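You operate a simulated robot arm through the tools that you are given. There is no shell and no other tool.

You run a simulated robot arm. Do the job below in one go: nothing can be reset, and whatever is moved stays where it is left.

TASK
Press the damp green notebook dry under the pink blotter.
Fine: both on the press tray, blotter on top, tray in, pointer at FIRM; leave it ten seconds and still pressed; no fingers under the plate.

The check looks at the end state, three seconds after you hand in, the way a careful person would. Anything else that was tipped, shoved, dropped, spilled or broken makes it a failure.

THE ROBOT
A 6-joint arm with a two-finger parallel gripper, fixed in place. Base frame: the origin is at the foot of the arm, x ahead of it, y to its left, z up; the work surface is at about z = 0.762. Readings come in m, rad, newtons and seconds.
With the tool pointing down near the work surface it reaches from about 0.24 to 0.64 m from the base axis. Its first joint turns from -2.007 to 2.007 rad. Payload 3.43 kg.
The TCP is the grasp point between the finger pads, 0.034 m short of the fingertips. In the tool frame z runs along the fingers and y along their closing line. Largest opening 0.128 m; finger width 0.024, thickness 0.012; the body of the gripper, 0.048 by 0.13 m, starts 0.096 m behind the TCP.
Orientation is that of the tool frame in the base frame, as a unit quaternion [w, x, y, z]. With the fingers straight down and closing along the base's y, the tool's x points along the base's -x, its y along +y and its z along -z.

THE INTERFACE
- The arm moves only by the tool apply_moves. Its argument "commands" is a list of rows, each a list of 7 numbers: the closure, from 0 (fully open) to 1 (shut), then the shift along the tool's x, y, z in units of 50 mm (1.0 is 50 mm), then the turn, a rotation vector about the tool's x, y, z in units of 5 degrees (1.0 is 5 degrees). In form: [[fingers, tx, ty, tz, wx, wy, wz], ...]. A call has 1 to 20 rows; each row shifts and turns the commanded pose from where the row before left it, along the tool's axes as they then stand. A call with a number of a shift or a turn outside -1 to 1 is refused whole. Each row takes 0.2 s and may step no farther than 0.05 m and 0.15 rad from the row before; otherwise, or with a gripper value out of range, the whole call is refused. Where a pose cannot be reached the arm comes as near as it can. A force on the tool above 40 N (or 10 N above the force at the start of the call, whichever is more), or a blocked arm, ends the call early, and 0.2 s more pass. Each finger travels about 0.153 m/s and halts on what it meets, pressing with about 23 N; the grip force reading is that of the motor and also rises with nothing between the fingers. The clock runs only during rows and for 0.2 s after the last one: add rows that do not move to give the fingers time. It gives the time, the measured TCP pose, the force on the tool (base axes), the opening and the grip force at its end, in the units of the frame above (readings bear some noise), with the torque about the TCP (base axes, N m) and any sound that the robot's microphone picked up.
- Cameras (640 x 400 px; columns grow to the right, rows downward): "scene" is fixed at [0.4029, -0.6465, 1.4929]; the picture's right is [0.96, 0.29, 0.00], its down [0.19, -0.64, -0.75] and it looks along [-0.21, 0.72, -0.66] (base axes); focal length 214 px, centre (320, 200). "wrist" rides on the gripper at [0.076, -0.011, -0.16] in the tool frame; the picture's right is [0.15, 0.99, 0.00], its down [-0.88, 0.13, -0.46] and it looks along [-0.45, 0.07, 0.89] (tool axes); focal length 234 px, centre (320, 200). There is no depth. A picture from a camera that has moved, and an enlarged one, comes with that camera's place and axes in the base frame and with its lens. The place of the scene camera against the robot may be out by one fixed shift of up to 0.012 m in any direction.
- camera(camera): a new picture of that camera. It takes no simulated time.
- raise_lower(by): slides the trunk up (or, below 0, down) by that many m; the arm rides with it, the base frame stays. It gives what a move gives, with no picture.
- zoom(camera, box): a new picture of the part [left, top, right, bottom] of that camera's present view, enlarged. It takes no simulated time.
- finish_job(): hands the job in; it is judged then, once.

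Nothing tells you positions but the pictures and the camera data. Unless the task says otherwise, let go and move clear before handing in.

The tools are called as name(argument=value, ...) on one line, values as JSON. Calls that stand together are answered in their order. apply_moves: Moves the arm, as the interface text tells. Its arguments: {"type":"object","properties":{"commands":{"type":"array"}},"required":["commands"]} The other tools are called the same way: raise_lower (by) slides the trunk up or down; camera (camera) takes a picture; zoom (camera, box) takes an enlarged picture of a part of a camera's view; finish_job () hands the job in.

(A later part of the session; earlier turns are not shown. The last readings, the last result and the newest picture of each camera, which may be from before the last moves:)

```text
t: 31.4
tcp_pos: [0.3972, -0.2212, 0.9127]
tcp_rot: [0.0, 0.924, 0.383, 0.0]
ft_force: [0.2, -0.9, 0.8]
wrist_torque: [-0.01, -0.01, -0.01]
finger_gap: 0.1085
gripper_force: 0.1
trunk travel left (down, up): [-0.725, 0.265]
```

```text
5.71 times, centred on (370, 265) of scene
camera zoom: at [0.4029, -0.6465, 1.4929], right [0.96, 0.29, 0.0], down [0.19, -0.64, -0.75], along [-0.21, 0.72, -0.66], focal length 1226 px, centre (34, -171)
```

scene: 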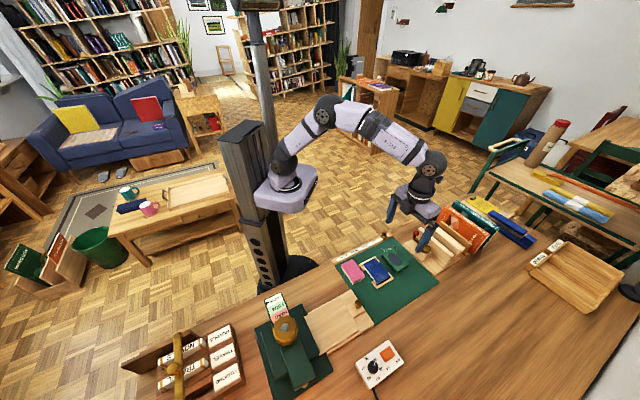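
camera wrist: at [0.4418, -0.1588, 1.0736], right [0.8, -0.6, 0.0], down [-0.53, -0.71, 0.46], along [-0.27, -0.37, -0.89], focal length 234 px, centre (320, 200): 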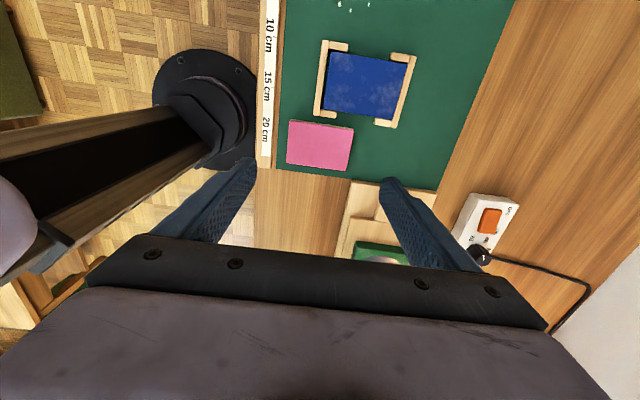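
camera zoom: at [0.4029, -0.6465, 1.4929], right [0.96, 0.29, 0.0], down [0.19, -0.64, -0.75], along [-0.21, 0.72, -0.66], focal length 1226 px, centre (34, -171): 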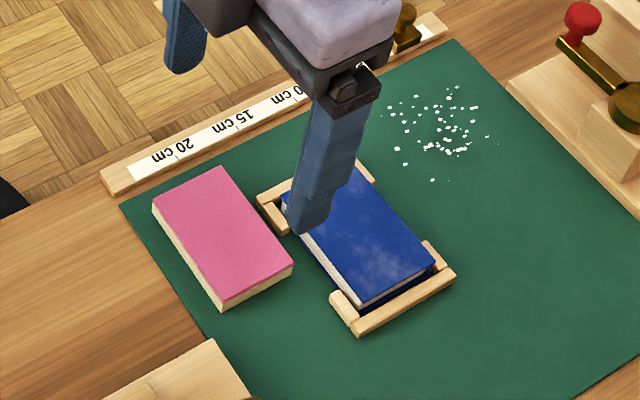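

The blotter is at a = 0.126, b = 0.396 to 0.476; between its end and the ruler there is about 18 mm, enough for a 12 mm finger with care. I lower to just above with the left finger centred in that gap, then look.

apply_moves(commands=[[0.22, 0.04, 0.114, 0.6, 0, 0, 0], [0.22, 0, 0, 0.6, 0, 0, 0], [0.22, 0, 0, 0.5, 0, 0, 0], [0.22, 0, 0, 0, 0, 0, 0]])

camera(camera="wrist")

zoom(camera="wrist", box=[200, 100, 420, 260])

zoom(camera="scene", box=[320, 230, 420, 300])

```text
t: 32.4
tcp_pos: [0.4036, -0.2222, 0.827]
tcp_rot: [0.0, 0.924, 0.383, 0.0]
ft_force: [-0.3, -0.3, 0.1]
wrist_torque: [-0.03, -0.02, 0.01]
finger_gap: 0.0998
gripper_force: 0.1
trunk travel left (down, up): [-0.725, 0.265]
```

```text
taken
camera wrist: at [0.449, -0.1607, 0.9873], right [0.8, -0.6, 0.0], down [-0.53, -0.71, 0.46], along [-0.27, -0.37, -0.89], focal length 234 px, centre (320, 200)
```

wrist: 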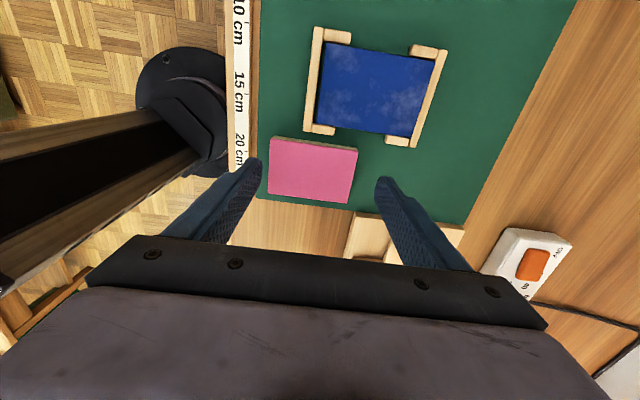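

```text
2.50 times, centred on (310, 180) of wrist
camera zoom: at [0.449, -0.1607, 0.9873], right [0.8, -0.6, 0.0], down [-0.53, -0.71, 0.46], along [-0.27, -0.37, -0.89], focal length 585 px, centre (345, 250)
```

zoom: 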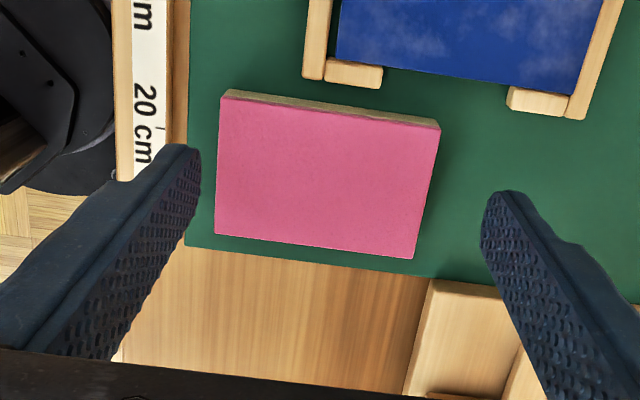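

```text
5.71 times, centred on (370, 265) of scene
camera zoom: at [0.4029, -0.6465, 1.4929], right [0.96, 0.29, 0.0], down [0.19, -0.64, -0.75], along [-0.21, 0.72, -0.66], focal length 1226 px, centre (34, -171)
```

zoom: 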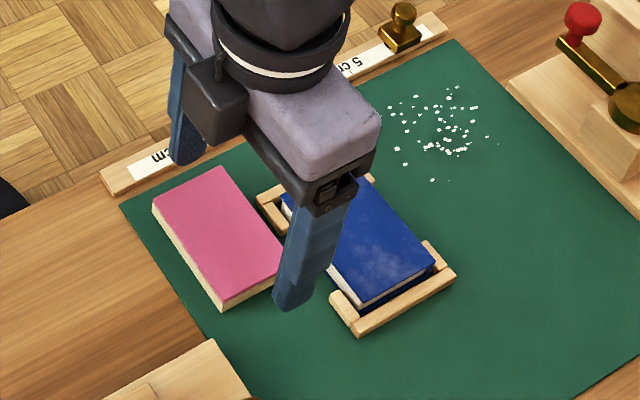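

The left finger looks set in the gap, but I want the ruler's height and edge more exactly before going lower.

zoom(camera="wrist", box=[215, 100, 305, 190])

zoom(camera="scene", box=[330, 240, 380, 275])

```text
4.44 times, centred on (260, 145) of wrist
camera zoom: at [0.449, -0.1607, 0.9873], right [0.8, -0.6, 0.0], down [-0.53, -0.71, 0.46], along [-0.27, -0.37, -0.89], focal length 1041 px, centre (587, 444)
```

zoom: 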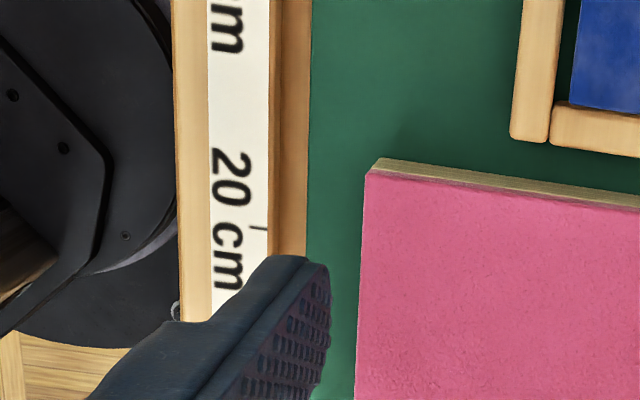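

```text
11.43 times, centred on (355, 258) of scene
camera zoom: at [0.4029, -0.6465, 1.4929], right [0.96, 0.29, 0.0], down [0.19, -0.64, -0.75], along [-0.21, 0.72, -0.66], focal length 2451 px, centre (-80, -457)
```

zoom: 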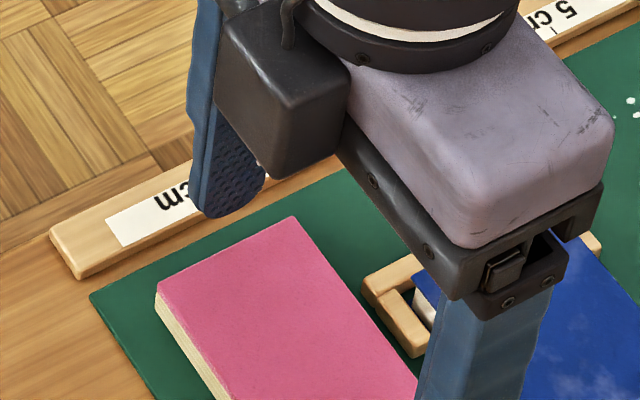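

The ruler's near edge is at about b = 0.377 and only 7 mm tall; the finger's outer face is at 0.3805, with 2.5 mm to the blotter. I lower slowly and close.

apply_moves(commands=[[0.22, 0, 0, 0.15, 0, 0, 0], [0.22, 0, 0, 0.15, 0, 0, 0], [0.22, 0, 0, 0.15, 0, 0, 0], [0.22, 0, 0, 0, 0, 0, 0]])

zoom(camera="wrist", box=[200, 100, 420, 260])

```text
t: 33.4
tcp_pos: [0.4033, -0.2224, 0.8053]
tcp_rot: [-0.001, 0.924, 0.383, 0.0]
ft_force: [-1.2, 0.3, -0.2]
wrist_torque: [0.01, -0.02, 0.01]
finger_gap: 0.0998
gripper_force: 0.0
trunk travel left (down, up): [-0.725, 0.265]
```

```text
2.50 times, centred on (310, 180) of wrist
camera zoom: at [0.4484, -0.161, 0.9651], right [0.8, -0.6, 0.0], down [-0.53, -0.71, 0.46], along [-0.27, -0.37, -0.89], focal length 585 px, centre (345, 250)
```

zoom: 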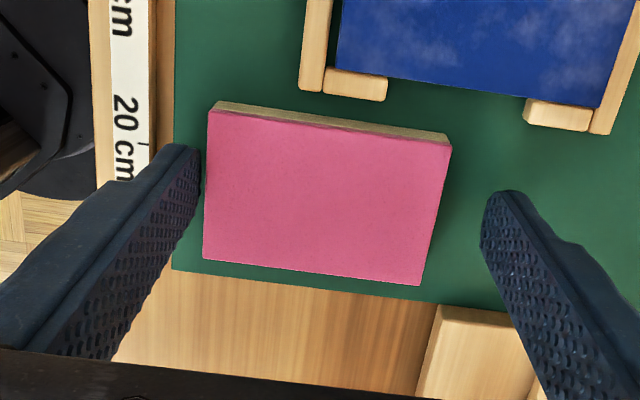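

No contact with the ruler. I close gently; the left finger will slide the blotter a few millimetres until the right one meets it.

apply_moves(commands=[[0.27, 0, 0, 0.02, 0, 0, 0], [0.32, 0, 0, 0, 0, 0, 0], [0.37, 0, 0, 0, 0, 0, 0], [0.45, 0, 0, 0, 0, 0, 0], [0.6, 0, 0, 0, 0, 0, 0], [0.6, 0, 0, 0, 0, 0, 0]])

camera(camera="wrist")

```text
t: 34.8
tcp_pos: [0.403, -0.2231, 0.804]
tcp_rot: [0.0, 0.924, 0.383, 0.0]
ft_force: [0.1, 0.7, 0.1]
wrist_torque: [0.01, 0.02, 0.02]
finger_gap: 0.0788
gripper_force: 22.8
trunk travel left (down, up): [-0.725, 0.265]
```

```text
taken
camera wrist: at [0.4482, -0.1607, 0.9645], right [0.8, -0.6, 0.0], down [-0.53, -0.71, 0.46], along [-0.27, -0.37, -0.89], focal length 234 px, centre (320, 200)
```

wrist: 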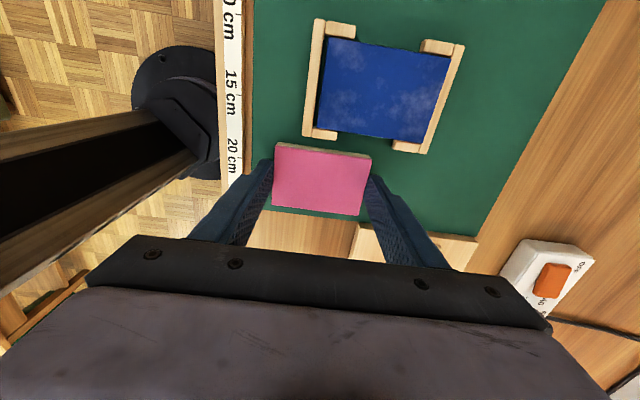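

The blotter is gripped at 0.079 m. I lift it and carry it over the notebook on the tray.

apply_moves(commands=[[0.7, 0, 0, -0.2, 0, 0, 0], [0.7, 0, 0, -0.5, 0, 0, 0], [0.7, 0, 0, -0.7, 0, 0, 0], [0.7, 0, 0, -0.7, 0, 0, 0], [0.7, -0.643, 0.444, 0, 0, 0, 0], [0.7, -0.643, 0.444, 0, 0, 0, 0], [0.7, -0.643, 0.444, 0, 0, 0, 0], [0.7, -0.643, 0.444, 0, 0, 0, 0], [0.7, -0.643, 0.444, 0, 0, 0, 0], [0.7, 0, 0, 0, 0, 0, 0]])

camera(camera="wrist")

zoom(camera="scene", box=[270, 250, 400, 350])

```text
t: 37.0
tcp_pos: [0.3657, -0.4148, 0.9123]
tcp_rot: [0.0, 0.924, 0.382, 0.0]
ft_force: [0.5, 0.3, -0.9]
wrist_torque: [-0.04, -0.02, -0.01]
finger_gap: 0.0791
gripper_force: 23.0
trunk travel left (down, up): [-0.725, 0.265]
```

```text
taken
camera wrist: at [0.4117, -0.3536, 1.0725], right [0.8, -0.6, 0.0], down [-0.53, -0.71, 0.46], along [-0.27, -0.37, -0.89], focal length 234 px, centre (320, 200)
```

wrist: 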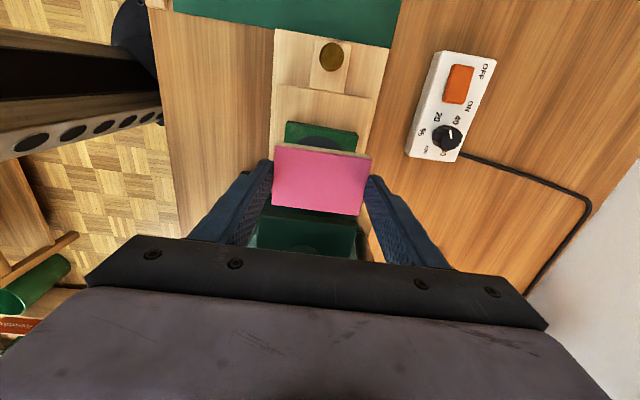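

```text
4.00 times, centred on (335, 300) of scene
camera zoom: at [0.4029, -0.6465, 1.4929], right [0.96, 0.29, 0.0], down [0.19, -0.64, -0.75], along [-0.21, 0.72, -0.66], focal length 858 px, centre (260, -200)
```

zoom: 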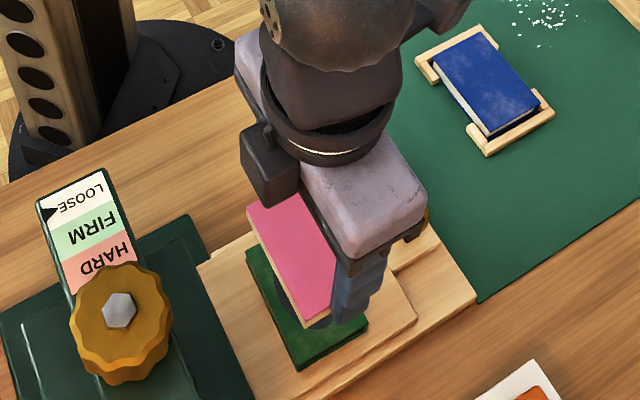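

The blotter is directly over the notebook. I lower near to contact, expected at TCP z ≈ 0.844.

apply_moves(commands=[[0.7, 0.02, 0.04, 0.4, 0, 0, 0], [0.7, 0, 0, 0.4, 0, 0, 0], [0.7, 0, 0, 0.2, 0, 0, 0], [0.7, 0, 0, 0.1, 0, 0, 0], [0.7, 0, 0, 0, 0, 0, 0]])

camera(camera="wrist")

zoom(camera="scene", box=[290, 280, 370, 340])

```text
t: 38.2
tcp_pos: [0.3706, -0.4154, 0.8573]
tcp_rot: [0.0, 0.924, 0.382, 0.0]
ft_force: [0.3, -0.7, -0.2]
wrist_torque: [0.02, 0.0, 0.01]
finger_gap: 0.0792
gripper_force: 22.7
trunk travel left (down, up): [-0.725, 0.265]
```

```text
taken
camera wrist: at [0.4162, -0.3533, 1.0168], right [0.8, -0.6, 0.0], down [-0.53, -0.71, 0.46], along [-0.27, -0.37, -0.89], focal length 234 px, centre (320, 200)
```

wrist: 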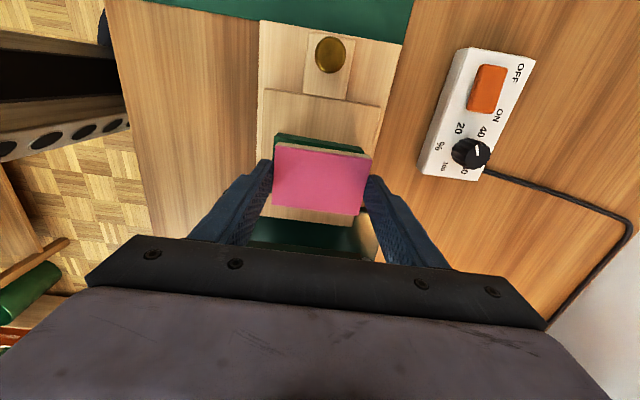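

```text
6.67 times, centred on (330, 310) of scene
camera zoom: at [0.4029, -0.6465, 1.4929], right [0.96, 0.29, 0.0], down [0.19, -0.64, -0.75], along [-0.21, 0.72, -0.66], focal length 1430 px, centre (253, -533)
```

zoom: 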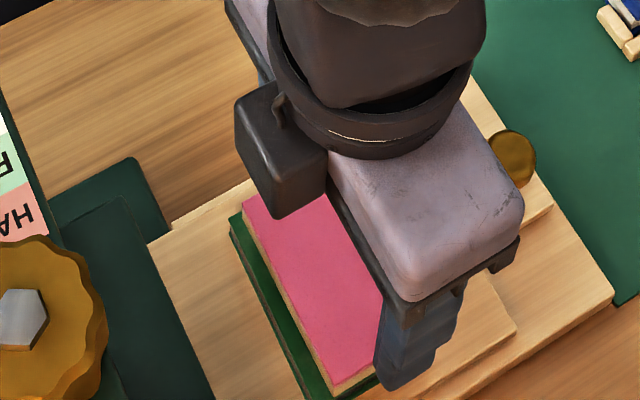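

Close to contact and aligned. I lower in small steps until the force rises.

apply_moves(commands=[[0.7, -0.02, -0.03, 0.1, 0, 0, 0], [0.7, 0, 0, 0.08, 0, 0, 0], [0.7, 0, 0, 0, 0, 0, 0]])

apply_moves(commands=[[0.7, 0, 0, 0.05, 0, 0, 0], [0.7, 0, 0, 0, 0, 0, 0]])

```text
t: 39.0
tcp_pos: [0.3681, -0.4147, 0.8467]
tcp_rot: [0.0, 0.924, 0.382, -0.001]
ft_force: [0.6, 0.1, -0.3]
wrist_torque: [0.02, -0.01, -0.01]
finger_gap: 0.0792
gripper_force: 23.1
trunk travel left (down, up): [-0.725, 0.265]
```

```text
t: 39.6
tcp_pos: [0.3686, -0.4148, 0.8434]
tcp_rot: [0.001, 0.924, 0.383, 0.0]
ft_force: [0.8, 1.3, 0.5]
wrist_torque: [0.0, 0.04, -0.05]
finger_gap: 0.0791
gripper_force: 22.7
trunk travel left (down, up): [-0.725, 0.265]
```

No contact yet at 0.8434; I continue in 1.5–2 mm steps.

apply_moves(commands=[[0.7, 0, 0, 0.035, 0, 0, 0], [0.7, 0, 0, 0, 0, 0, 0]])

```text
t: 40.2
tcp_pos: [0.3677, -0.4149, 0.8417]
tcp_rot: [0.002, 0.924, 0.382, 0.0]
ft_force: [0.4, -0.7, 9.5]
wrist_torque: [0.19, 0.14, 0.02]
finger_gap: 0.0792
gripper_force: 22.9
trunk travel left (down, up): [-0.725, 0.265]
```

Contact at about 10 N: the blotter lies on the notebook. I ease off, open and rise.

apply_moves(commands=[[0.7, 0, 0, -0.03, 0, 0, 0], [0.3, 0, 0, 0, 0, 0, 0], [0.15, 0, 0, 0, 0, 0, 0], [0.15, 0, 0, -0.2, 0, 0, 0], [0.15, 0, 0, -0.6, 0, 0, 0], [0.15, 0, 0, -0.8, 0, 0, 0], [0.15, 0, 0, -0.6, 0, 0, 0], [0.15, 0, 0, 0, 0, 0, 0]])

zoom(camera="wrist", box=[240, 20, 400, 260])

zoom(camera="scene", box=[290, 280, 370, 340])

```text
t: 42.0
tcp_pos: [0.3671, -0.4146, 0.9523]
tcp_rot: [-0.001, 0.924, 0.383, 0.001]
ft_force: [-0.1, -0.7, 0.3]
wrist_torque: [-0.01, 0.01, 0.02]
finger_gap: 0.1087
gripper_force: 0.0
trunk travel left (down, up): [-0.725, 0.265]
```

```text
1.67 times, centred on (320, 140) of wrist
camera zoom: at [0.4124, -0.3527, 1.1127], right [0.8, -0.6, 0.0], down [-0.53, -0.71, 0.46], along [-0.27, -0.37, -0.89], focal length 390 px, centre (320, 300)
```

zoom: 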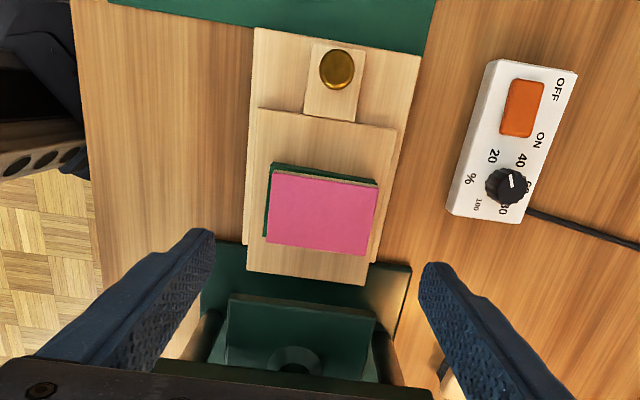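

```text
6.67 times, centred on (330, 310) of scene
camera zoom: at [0.4029, -0.6465, 1.4929], right [0.96, 0.29, 0.0], down [0.19, -0.64, -0.75], along [-0.21, 0.72, -0.66], focal length 1430 px, centre (253, -533)
```

zoom: 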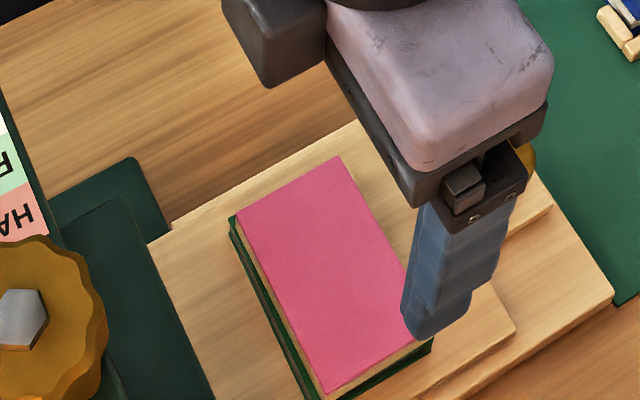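

The stack sits neatly with the blotter covering the notebook. Now back to the tray knob at a ≈ 0.061, b ≈ 0.551 to grip it.

apply_moves(commands=[[0.5, 0.63, -0.015, 0.3, 0, 0, 0], [0.5, 0.63, -0.015, 0.3, 0, 0, 0], [0.5, 0.63, 0, 0.3, 0, 0, 0], [0.5, 0, 0, 0.5, 0, 0, 0], [0.5, 0, 0, 0.5, 0, 0, 0], [0.5, 0, 0, 0.4, 0, 0, 0], [0.5, 0, 0, 0.2, 0, 0, 0], [0.5, 0, 0, 0, 0, 0, 0]])

camera(camera="wrist")

```text
t: 43.8
tcp_pos: [0.4349, -0.3477, 0.826]
tcp_rot: [0.0, 0.924, 0.383, 0.0]
ft_force: [-0.5, -0.9, -0.3]
wrist_torque: [0.01, 0.01, 0.04]
finger_gap: 0.0638
gripper_force: 0.1
trunk travel left (down, up): [-0.725, 0.265]
```

```text
taken
camera wrist: at [0.4801, -0.2863, 0.9867], right [0.8, -0.6, 0.0], down [-0.53, -0.71, 0.46], along [-0.27, -0.37, -0.89], focal length 234 px, centre (320, 200)
```

wrist: 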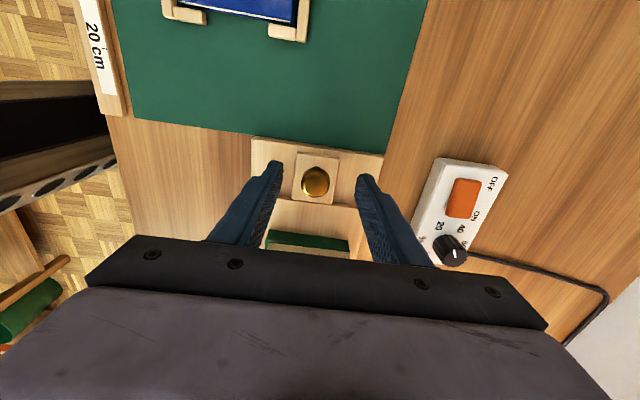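

The knob is between the fingers. I centre 3 mm and close on it.

apply_moves(commands=[[0.5, -0.02, -0.07, 0.03, 0, 0, 0], [0.7, 0, 0, 0, 0, 0, 0], [1, 0, 0, 0, 0, 0, 0], [1, 0, 0, 0, 0, 0, 0], [1, 0, 0, 0, 0, 0, 0]])

apply_moves(commands=[[1, -0.1, 0, 0, 0, 0, 0], [1, -0.15, 0, 0, 0, 0, 0], [1, -0.15, 0, 0, 0, 0, 0], [1, -0.15, 0, 0, 0, 0, 0], [1, -0.15, 0, 0, 0, 0, 0], [1, 0, 0, 0, 0, 0, 0]])

zoom(camera="scene", box=[240, 270, 380, 380])

```text
t: 45.0
tcp_pos: [0.4304, -0.3458, 0.8262]
tcp_rot: [0.0, 0.924, 0.383, 0.001]
ft_force: [0.7, -1.2, -2.2]
wrist_torque: [-0.04, 0.0, -0.01]
finger_gap: 0.0229
gripper_force: 45.6
trunk travel left (down, up): [-0.725, 0.265]
```

```text
t: 46.4
tcp_pos: [0.4065, -0.3715, 0.8251]
tcp_rot: [-0.001, 0.924, 0.383, 0.0]
ft_force: [2.4, -2.0, -7.2]
wrist_torque: [-0.03, -0.08, -0.02]
finger_gap: 0.023
gripper_force: 45.4
trunk travel left (down, up): [-0.725, 0.265]
```

```text
3.64 times, centred on (310, 325) of scene
camera zoom: at [0.4029, -0.6465, 1.4929], right [0.96, 0.29, 0.0], down [0.19, -0.64, -0.75], along [-0.21, 0.72, -0.66], focal length 780 px, centre (356, -254)
```

zoom: 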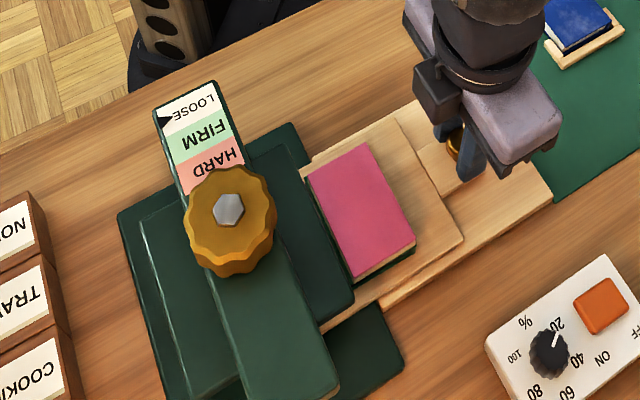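

The tray moves in smoothly with the stack on it. I ease 1 mm down to relieve the lift, and keep pushing while watching for any snag under the platen.

apply_moves(commands=[[1, -0.1, 0, 0.03, 0, 0, 0], [1, -0.15, 0, 0, 0, 0, 0], [1, -0.15, 0, 0, 0, 0, 0], [1, -0.15, 0, 0, 0, 0, 0], [1, 0, 0, 0, 0, 0, 0]])

zoom(camera="scene", box=[240, 270, 380, 380])

camera(camera="wrist")

```text
t: 47.6
tcp_pos: [0.3874, -0.3901, 0.8254]
tcp_rot: [0.001, 0.924, 0.382, 0.0]
ft_force: [6.2, -5.3, 0.8]
wrist_torque: [-0.08, -0.21, -0.03]
finger_gap: 0.023
gripper_force: 44.9
trunk travel left (down, up): [-0.725, 0.265]
```

```text
3.64 times, centred on (310, 325) of scene
camera zoom: at [0.4029, -0.6465, 1.4929], right [0.96, 0.29, 0.0], down [0.19, -0.64, -0.75], along [-0.21, 0.72, -0.66], focal length 780 px, centre (356, -254)
```

zoom: 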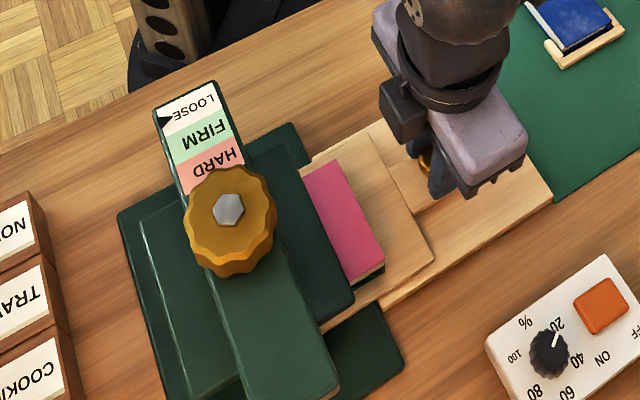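

```text
taken
camera wrist: at [0.4321, -0.3285, 0.9855], right [0.8, -0.6, 0.0], down [-0.53, -0.71, 0.46], along [-0.27, -0.37, -0.89], focal length 234 px, centre (320, 200)
```

wrist: 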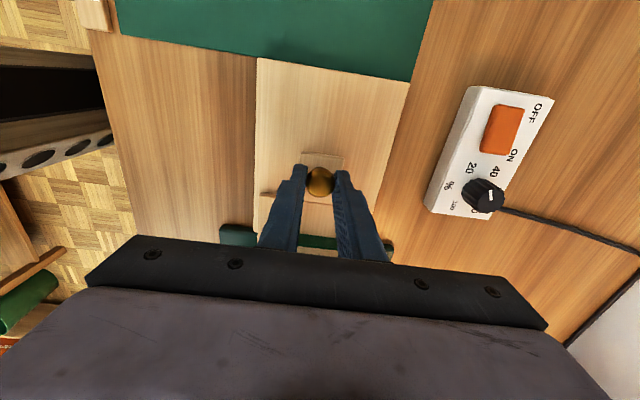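

The stack is sliding under the platen with no resistance; a small sideways force says the hand is ~1.5 mm off line, so I correct that and push on.

apply_moves(commands=[[1, -0.1, 0.035, 0, 0, 0, 0], [1, -0.15, 0, 0, 0, 0, 0], [1, -0.15, 0, 0, 0, 0, 0], [1, -0.15, 0, 0, 0, 0, 0], [1, 0, 0, 0, 0, 0, 0]])

apply_moves(commands=[[1, -0.15, 0, 0, 0, 0, 0], [1, -0.15, 0, 0, 0, 0, 0], [1, -0.15, 0, 0, 0, 0, 0], [1, -0.1, 0, 0, 0, 0, 0], [1, 0, 0, 0, 0, 0, 0]])

zoom(camera="scene", box=[240, 270, 380, 380])

camera(camera="wrist")

```text
t: 48.8
tcp_pos: [0.3681, -0.4094, 0.8243]
tcp_rot: [0.0, 0.924, 0.382, 0.001]
ft_force: [0.5, -0.2, 7.1]
wrist_torque: [0.12, -0.02, 0.03]
finger_gap: 0.0229
gripper_force: 45.0
trunk travel left (down, up): [-0.725, 0.265]
```

```text
t: 50.0
tcp_pos: [0.3485, -0.4295, 0.8252]
tcp_rot: [0.0, 0.924, 0.382, 0.0]
ft_force: [0.6, 0.2, 6.2]
wrist_torque: [0.03, -0.09, 0.0]
finger_gap: 0.0229
gripper_force: 45.4
trunk travel left (down, up): [-0.725, 0.265]
```

```text
3.64 times, centred on (310, 325) of scene
camera zoom: at [0.4029, -0.6465, 1.4929], right [0.96, 0.29, 0.0], down [0.19, -0.64, -0.75], along [-0.21, 0.72, -0.66], focal length 780 px, centre (356, -254)
```

zoom: 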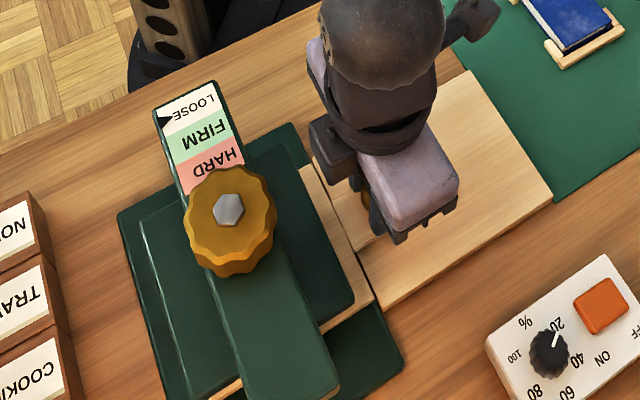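

```text
taken
camera wrist: at [0.3942, -0.3669, 0.9855], right [0.8, -0.6, 0.0], down [-0.53, -0.71, 0.46], along [-0.27, -0.37, -0.89], focal length 234 px, centre (320, 200)
```

wrist: 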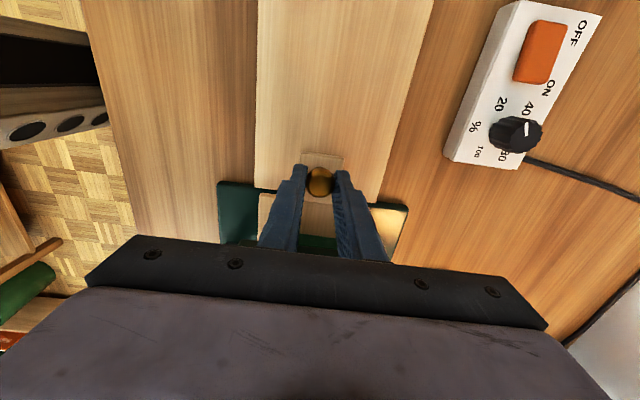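

About 14 mm remain to the tray's original spot. I push that in smaller steps and watch for a stop.

apply_moves(commands=[[1, -0.12, 0, 0, 0, 0, 0], [1, -0.12, 0, 0, 0, 0, 0], [1, 0, 0, 0, 0, 0, 0]])

apply_moves(commands=[[1, -0.06, 0, 0, 0, 0, 0], [1, 0, 0, 0, 0, 0, 0]])

```text
t: 50.8
tcp_pos: [0.3418, -0.4377, 0.8256]
tcp_rot: [0.002, 0.924, 0.382, 0.001]
ft_force: [-1.9, 2.9, 8.6]
wrist_torque: [0.15, 0.01, 0.0]
finger_gap: 0.023
gripper_force: 44.7
trunk travel left (down, up): [-0.725, 0.265]
```

```text
t: 51.4
tcp_pos: [0.3397, -0.4389, 0.8247]
tcp_rot: [0.0, 0.924, 0.384, 0.0]
ft_force: [2.3, 6.1, 10.6]
wrist_torque: [0.09, 0.02, 0.01]
finger_gap: 0.0233
gripper_force: 44.7
trunk travel left (down, up): [-0.725, 0.265]
```

At a = -0.070 a small opposing push appears, about where the tray began. I press 2 mm more to confirm the stop.

apply_moves(commands=[[1, -0.04, 0, 0, 0, 0, 0], [1, 0, 0, 0, 0, 0, 0]])

zoom(camera="wrist", box=[200, 120, 430, 260])

zoom(camera="scene", box=[240, 270, 380, 380])

```text
t: 52.0
tcp_pos: [0.3399, -0.4383, 0.8255]
tcp_rot: [0.0, 0.924, 0.382, 0.001]
ft_force: [9.9, 14.7, 9.9]
wrist_torque: [0.42, -0.32, 0.1]
finger_gap: 0.0232
gripper_force: 45.3
trunk travel left (down, up): [-0.725, 0.265]
```

```text
2.78 times, centred on (315, 190) of wrist
camera zoom: at [0.384, -0.3771, 0.9856], right [0.8, -0.6, 0.0], down [-0.53, -0.72, 0.45], along [-0.27, -0.37, -0.89], focal length 652 px, centre (334, 228)
```

zoom: 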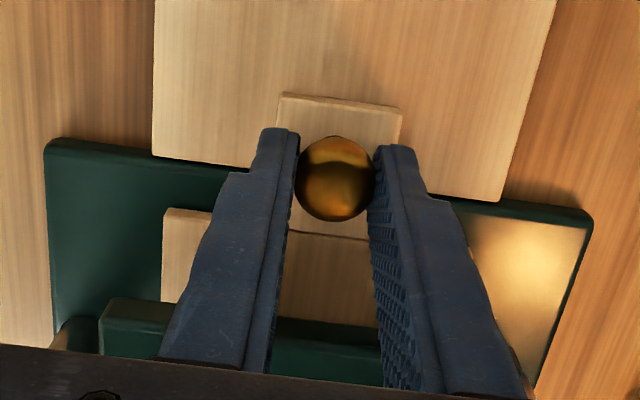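

```text
3.64 times, centred on (310, 325) of scene
camera zoom: at [0.4029, -0.6465, 1.4929], right [0.96, 0.29, 0.0], down [0.19, -0.64, -0.75], along [-0.21, 0.72, -0.66], focal length 780 px, centre (356, -254)
```

zoom: 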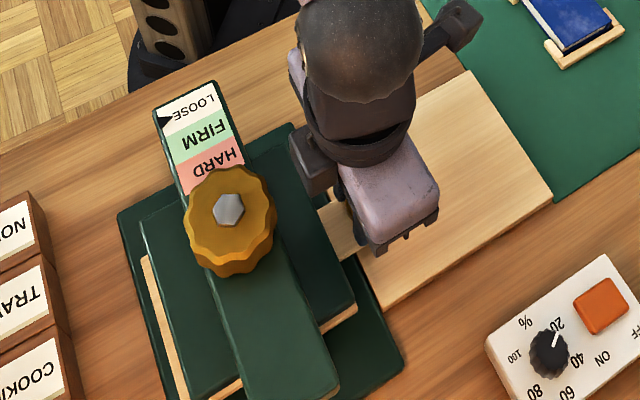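

The tray is against its stop and the picture matches its original place. I relax, let go of the knob, rise well above the wheel, and look at it.

apply_moves(commands=[[1, 0.05, 0, 0, 0, 0, 0], [0.5, 0, 0, 0, 0, 0, 0], [0.5, 0, 0, 0, 0, 0, 0], [0.5, 0, 0, -0.4, 0, 0, 0], [0.5, 0, 0, -0.8, 0, 0, 0], [0.4, 0, 0, -0.9, 0, 0, 0], [0.3, 0, 0, -0.9, 0, 0, 0], [0.2, 0, 0, -0.8, 0, 0, 0], [0.2, 0, 0, 0, 0, 0, 0]])

camera(camera="wrist")

zoom(camera="wrist", box=[240, 120, 400, 260])

zoom(camera="scene", box=[240, 270, 380, 380])

```text
t: 54.0
tcp_pos: [0.339, -0.4417, 1.016]
tcp_rot: [0.0, 0.924, 0.382, 0.0]
ft_force: [-0.1, 0.2, 1.3]
wrist_torque: [0.01, -0.02, -0.01]
finger_gap: 0.1024
gripper_force: 0.1
trunk travel left (down, up): [-0.725, 0.265]
```

```text
taken
camera wrist: at [0.3846, -0.3803, 1.1771], right [0.8, -0.6, 0.0], down [-0.53, -0.71, 0.46], along [-0.27, -0.37, -0.89], focal length 234 px, centre (320, 200)
```

wrist: 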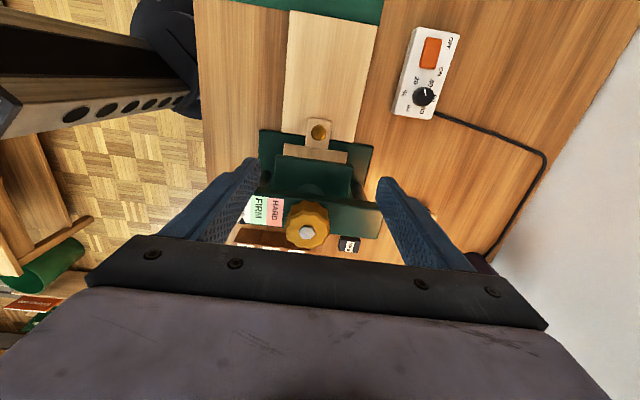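

```text
2.86 times, centred on (320, 190) of wrist
camera zoom: at [0.3846, -0.3803, 1.1771], right [0.8, -0.6, 0.0], down [-0.53, -0.71, 0.46], along [-0.27, -0.37, -0.89], focal length 669 px, centre (320, 229)
```

zoom: 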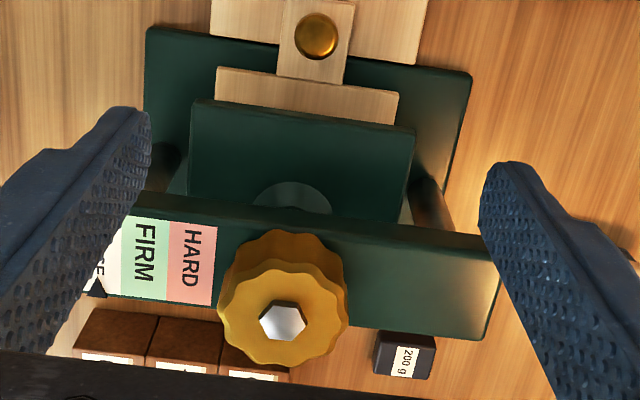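

```text
3.64 times, centred on (310, 325) of scene
camera zoom: at [0.4029, -0.6465, 1.4929], right [0.96, 0.29, 0.0], down [0.19, -0.64, -0.75], along [-0.21, 0.72, -0.66], focal length 780 px, centre (356, -254)
```

zoom: 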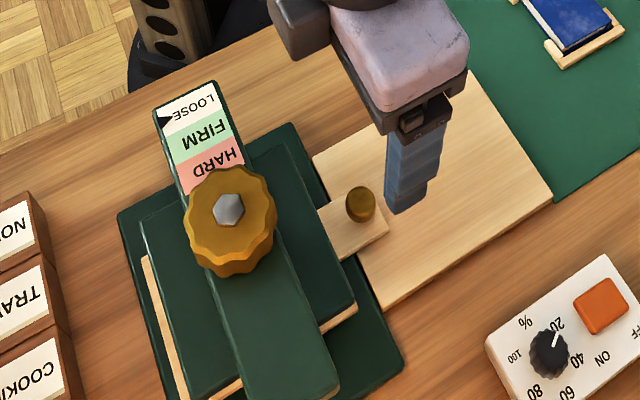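

The wheel's axis is near a = -0.1675, b = 0.551, its top at z ≈ 0.93 and the beam top at ≈ 0.893; the wheel is about 0.058 across. I turn the hand back 90° (so I can then turn the wheel clockwise), and move over the wheel.

apply_moves(commands=[[0.3, -0.475, 0, 0, 0, 0, -1], [0.3, 0, 0, 0, 0, 0, -1], [0.3, 0, 0, 0, 0, 0, -1], [0.3, 0, 0, 0, 0, 0, -1], [0.3, 0, 0, 0, 0, 0, -1], [0.3, 0, 0, 0, 0, 0, -1], [0.3, 0, 0, 0, 0, 0, -1], [0.3, 0, 0, 0, 0, 0, -1], [0.3, 0, 0, 0, 0, 0, -1], [0.3, 0, 0, 0, 0, 0, -1], [0.3, 0, 0, 0, 0, 0, -1], [0.3, 0, 0, 0, 0, 0, -1], [0.3, 0, 0, 0, 0, 0, -1], [0.3, 0, 0, 0, 0, 0, -1], [0.3, 0, 0, 0, 0, 0, -1], [0.3, 0, 0, 0, 0, 0, -1], [0.3, 0, 0, 0, 0, 0, -1], [0.3, 0, 0, 0, 0, 0, -1], [0.3, 0, 0, 0, 0, 0, 0]])

camera(camera="wrist")

camera(camera="scene")

```text
t: 58.0
tcp_pos: [0.3219, -0.456, 1.015]
tcp_rot: [0.001, 0.382, 0.924, 0.0]
ft_force: [-0.5, -1.2, 0.8]
wrist_torque: [0.01, -0.04, -0.03]
finger_gap: 0.0893
gripper_force: 0.1
trunk travel left (down, up): [-0.725, 0.265]
```

```text
taken
camera wrist: at [0.2599, -0.4106, 1.175], right [0.59, 0.8, 0.0], down [0.72, -0.53, 0.46], along [0.37, -0.27, -0.89], focal length 234 px, centre (320, 200)
```

wrist: 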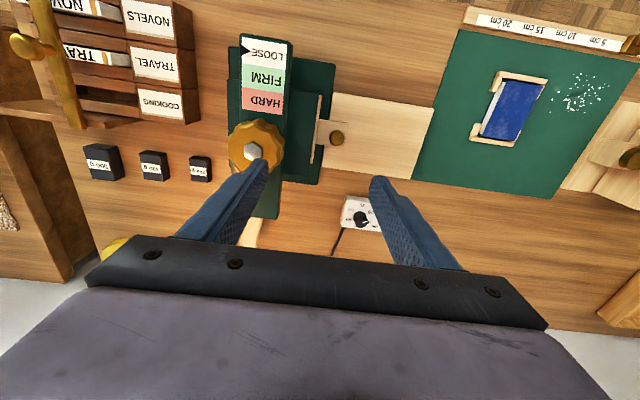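

```text
taken
```

scene: 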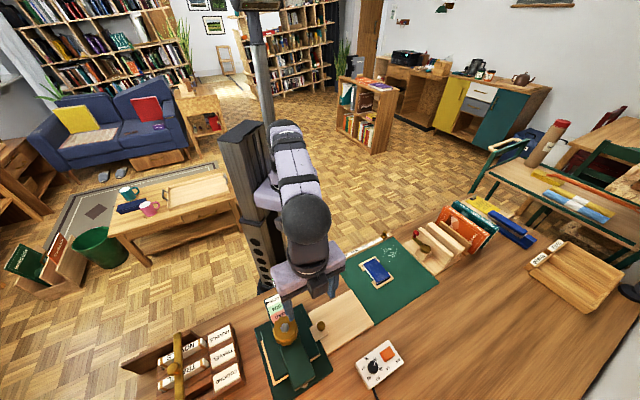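

The picture confirms the wheel axis at a = -0.1675, b = 0.550. I move over it, still above, and check centring.

apply_moves(commands=[[0.3, 0, -0.727, 0, 0, 0, 0], [0.3, 0, -0.727, 0, 0, 0, 0], [0.3, 0, 0, 0.6, 0, 0, 0], [0.3, 0, 0, 0, 0, 0, 0]])

camera(camera="wrist")

zoom(camera="scene", box=[220, 250, 360, 360])

```text
t: 59.0
tcp_pos: [0.2717, -0.5082, 0.9829]
tcp_rot: [0.0, 0.383, 0.924, 0.001]
ft_force: [-0.6, 0.5, -0.7]
wrist_torque: [-0.01, 0.0, 0.01]
finger_gap: 0.0896
gripper_force: 0.1
trunk travel left (down, up): [-0.725, 0.265]
```

```text
taken
camera wrist: at [0.2095, -0.4622, 1.1437], right [0.6, 0.8, 0.0], down [0.71, -0.53, 0.46], along [0.37, -0.27, -0.89], focal length 234 px, centre (320, 200)
```

wrist: 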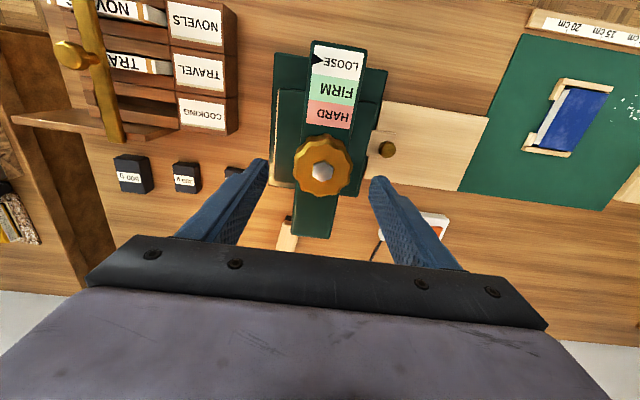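

```text
3.64 times, centred on (290, 305) of scene
camera zoom: at [0.4029, -0.6465, 1.4929], right [0.96, 0.29, 0.0], down [0.19, -0.64, -0.75], along [-0.21, 0.72, -0.66], focal length 780 px, centre (429, -182)
```

zoom: 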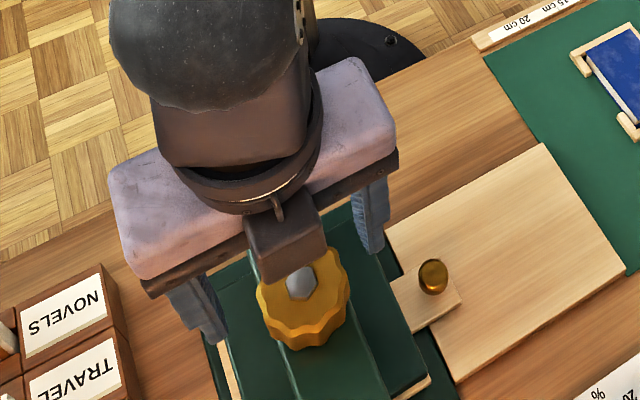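

The hand is centred over the wheel and the scale is visible in the wrist view. I lower so the tips reach the wheel's rim and check.

apply_moves(commands=[[0.3, 0, 0, 0.4, 0, 0, 0], [0.3, 0, 0, 0.3, 0, 0, 0], [0.3, 0, 0, 0, 0, 0, 0]])

camera(camera="wrist")

zoom(camera="scene", box=[230, 290, 330, 360])

```text
t: 59.8
tcp_pos: [0.2723, -0.508, 0.9494]
tcp_rot: [0.0, 0.382, 0.924, -0.001]
ft_force: [0.1, -0.4, -0.7]
wrist_torque: [0.0, 0.03, -0.01]
finger_gap: 0.0898
gripper_force: 0.0
trunk travel left (down, up): [-0.725, 0.265]
```

```text
taken
camera wrist: at [0.2091, -0.4621, 1.1097], right [0.6, 0.8, 0.0], down [0.71, -0.53, 0.46], along [0.37, -0.27, -0.89], focal length 234 px, centre (320, 200)
```

wrist: 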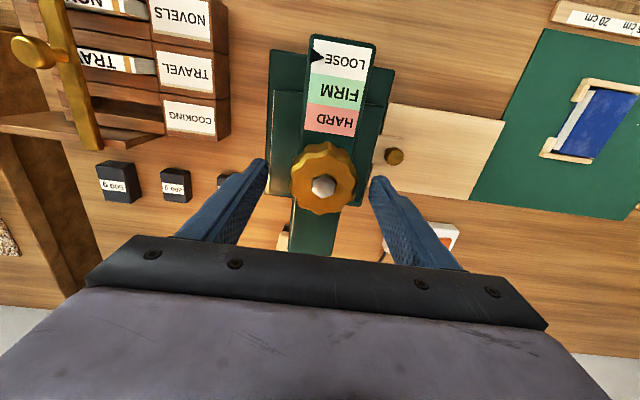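

```text
5.71 times, centred on (280, 325) of scene
camera zoom: at [0.4029, -0.6465, 1.4929], right [0.96, 0.29, 0.0], down [0.19, -0.64, -0.75], along [-0.21, 0.72, -0.66], focal length 1226 px, centre (549, -514)
```

zoom: 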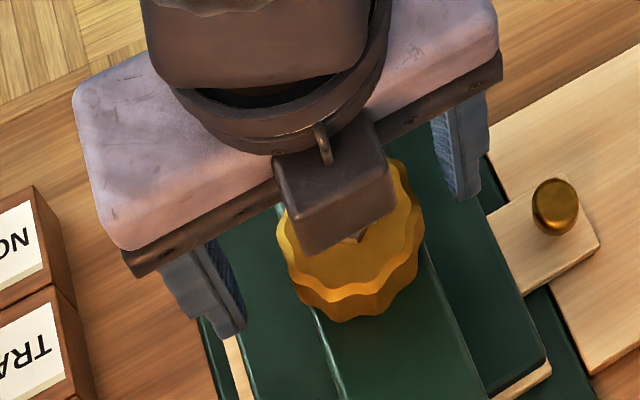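

The fingers straddle the wheel. I lower 6 mm more for a better hold and close.

apply_moves(commands=[[0.3, 0, 0.02, 0.12, 0, 0, 0], [0.45, 0, 0, 0, 0, 0, 0], [0.55, 0, 0, 0, 0, 0, 0], [0.8, 0, 0, 0, 0, 0, 0], [0.8, 0, 0, 0, 0, 0, 0]])

camera(camera="wrist")

```text
t: 61.0
tcp_pos: [0.2731, -0.5065, 0.9425]
tcp_rot: [0.001, 0.383, 0.924, 0.0]
ft_force: [5.8, 7.8, -0.7]
wrist_torque: [0.34, -0.3, -0.03]
finger_gap: 0.0556
gripper_force: 44.3
trunk travel left (down, up): [-0.725, 0.265]
```

```text
taken
camera wrist: at [0.2107, -0.4603, 1.1036], right [0.6, 0.8, 0.0], down [0.71, -0.53, 0.46], along [0.37, -0.27, -0.89], focal length 234 px, centre (320, 200)
```

wrist: 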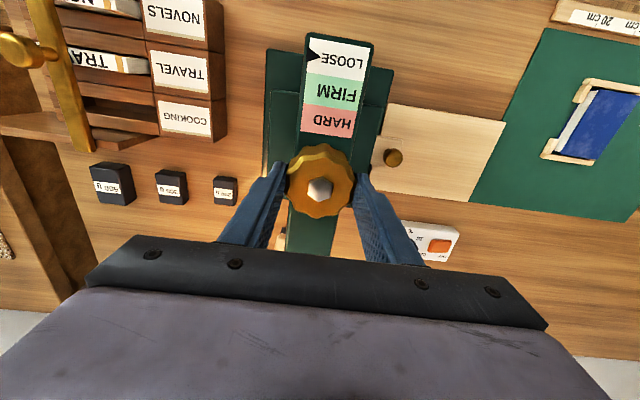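

The wheel is gripped (0.056 m). I turn 15° clockwise as a test and watch the pointer and torque.

apply_moves(commands=[[0.8, 0, 0.025, 0, 0, 0, 0.5], [0.8, 0, 0, 0, 0, 0, 1], [0.8, 0, 0, 0, 0, 0, 1], [0.8, 0, 0, 0, 0, 0, 1], [0.8, 0, 0, 0, 0, 0, 0]])

zoom(camera="wrist", box=[250, 20, 400, 220])

```text
t: 62.2
tcp_pos: [0.2724, -0.5061, 0.9434]
tcp_rot: [-0.001, 0.52, 0.854, 0.0]
ft_force: [2.8, 6.7, -6.3]
wrist_torque: [0.18, -1.18, -0.02]
finger_gap: 0.0559
gripper_force: 44.9
trunk travel left (down, up): [-0.725, 0.265]
```

```text
2.00 times, centred on (325, 120) of wrist
camera zoom: at [0.2274, -0.4439, 1.1037], right [0.81, 0.59, 0.0], down [0.52, -0.72, 0.45], along [0.27, -0.37, -0.89], focal length 468 px, centre (310, 360)
```

zoom: 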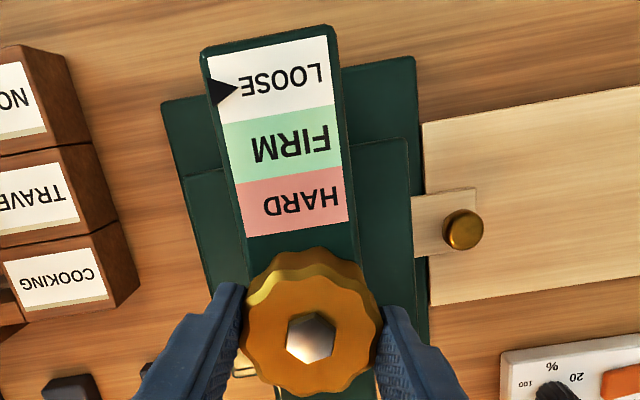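

The turn goes easily and the pointer seems to edge toward FIRM. I continue clockwise another 60°, easing down a little.

apply_moves(commands=[[0.8, 0, 0, 0.01, 0, 0, 1], [0.8, 0, 0, 0, 0, 0, 1], [0.8, 0, 0, 0, 0, 0, 1], [0.8, 0, 0, 0.01, 0, 0, 1], [0.8, 0, 0, 0, 0, 0, 1], [0.8, 0, 0, 0, 0, 0, 1], [0.8, 0, 0, 0.01, 0, 0, 1], [0.8, 0, 0, 0, 0, 0, 1], [0.8, 0, 0, 0, 0, 0, 1], [0.8, 0, 0, 0, 0, 0, 1], [0.8, 0, 0, 0, 0, 0, 1], [0.8, 0, 0, 0, 0, 0, 1], [0.8, 0, 0, 0, 0, 0, 0]])

camera(camera="wrist")

zoom(camera="scene", box=[230, 280, 330, 360])

```text
t: 65.0
tcp_pos: [0.2722, -0.5068, 0.9442]
tcp_rot: [0.002, 0.877, 0.48, 0.0]
ft_force: [1.6, 3.5, 8.7]
wrist_torque: [0.14, 1.01, 0.01]
finger_gap: 0.0553
gripper_force: 45.2
trunk travel left (down, up): [-0.725, 0.265]
```

```text
taken
camera wrist: at [0.3029, -0.4354, 1.1034], right [0.91, -0.41, 0.0], down [-0.36, -0.81, 0.46], along [-0.19, -0.42, -0.89], focal length 234 px, centre (320, 200)
```

wrist: 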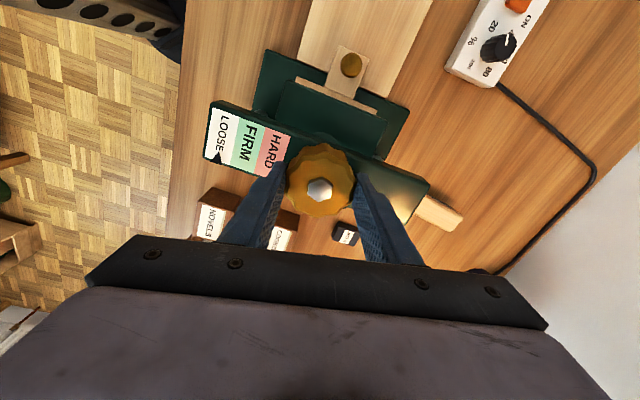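

```text
5.00 times, centred on (280, 320) of scene
camera zoom: at [0.4029, -0.6465, 1.4929], right [0.96, 0.29, 0.0], down [0.19, -0.64, -0.75], along [-0.21, 0.72, -0.66], focal length 1072 px, centre (520, -400)
```

zoom: 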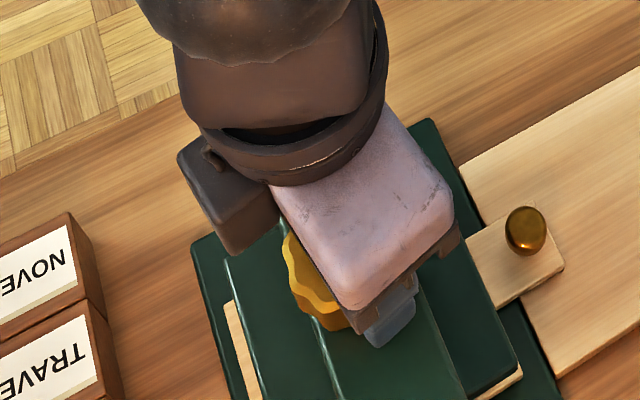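

zoom(camera="wrist", box=[190, 80, 360, 220])

```text
2.86 times, centred on (275, 150) of wrist
camera zoom: at [0.3029, -0.4354, 1.1034], right [0.91, -0.41, 0.0], down [-0.36, -0.81, 0.46], along [-0.19, -0.42, -0.89], focal length 669 px, centre (449, 343)
```

zoom: 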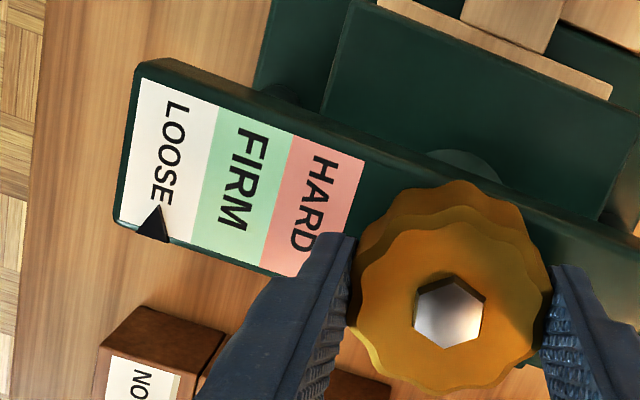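

The pointer is still in LOOSE, though it appears to have crept along. I keep turning clockwise another 75° with the same grip.

apply_moves(commands=[[0.8, 0, 0, 0, 0, 0, 1], [0.8, 0, 0, 0, 0, 0, 1], [0.8, 0, 0, 0, 0, 0, 1], [0.8, 0, 0, 0, 0, 0, 1], [0.8, 0, 0, 0, 0, 0, 1], [0.8, 0, 0, 0, 0, 0, 1], [0.8, 0, 0, 0, 0, 0, 1], [0.8, 0, 0, 0, 0, 0, 1], [0.8, 0, 0, 0, 0, 0, 1], [0.8, 0, 0, 0, 0, 0, 1], [0.8, 0, 0, 0, 0, 0, 1], [0.8, 0, 0, 0, 0, 0, 1], [0.8, 0, 0, 0, 0, 0, 1], [0.8, 0, 0, 0, 0, 0, 1], [0.8, 0, 0, 0, 0, 0, 1], [0.8, 0, 0, 0, 0, 0, 0]])

camera(camera="wrist")

camera(camera="scene")

```text
t: 68.4
tcp_pos: [0.2721, -0.505, 0.9421]
tcp_rot: [0.0, 0.988, -0.153, 0.0]
ft_force: [-3.4, 6.6, 7.2]
wrist_torque: [0.29, -0.02, 0.0]
finger_gap: 0.0556
gripper_force: 44.9
trunk travel left (down, up): [-0.725, 0.265]
```

```text
taken
camera wrist: at [0.3467, -0.5172, 1.1036], right [-0.16, -0.99, 0.0], down [-0.88, 0.14, 0.46], along [-0.45, 0.07, -0.89], focal length 234 px, centre (320, 200)
```

wrist: 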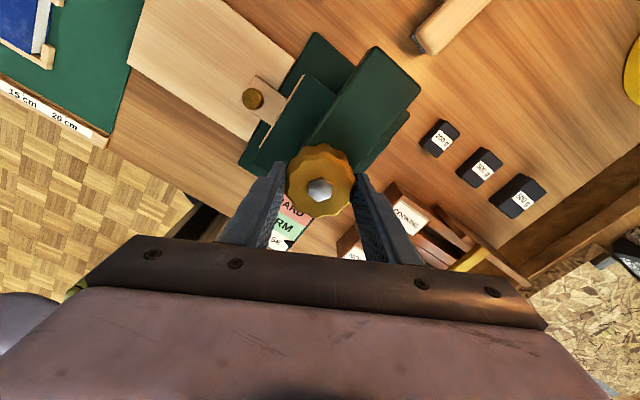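

```text
taken
```

scene: 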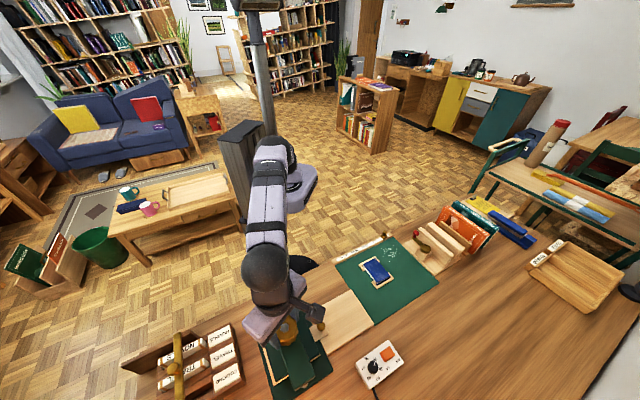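

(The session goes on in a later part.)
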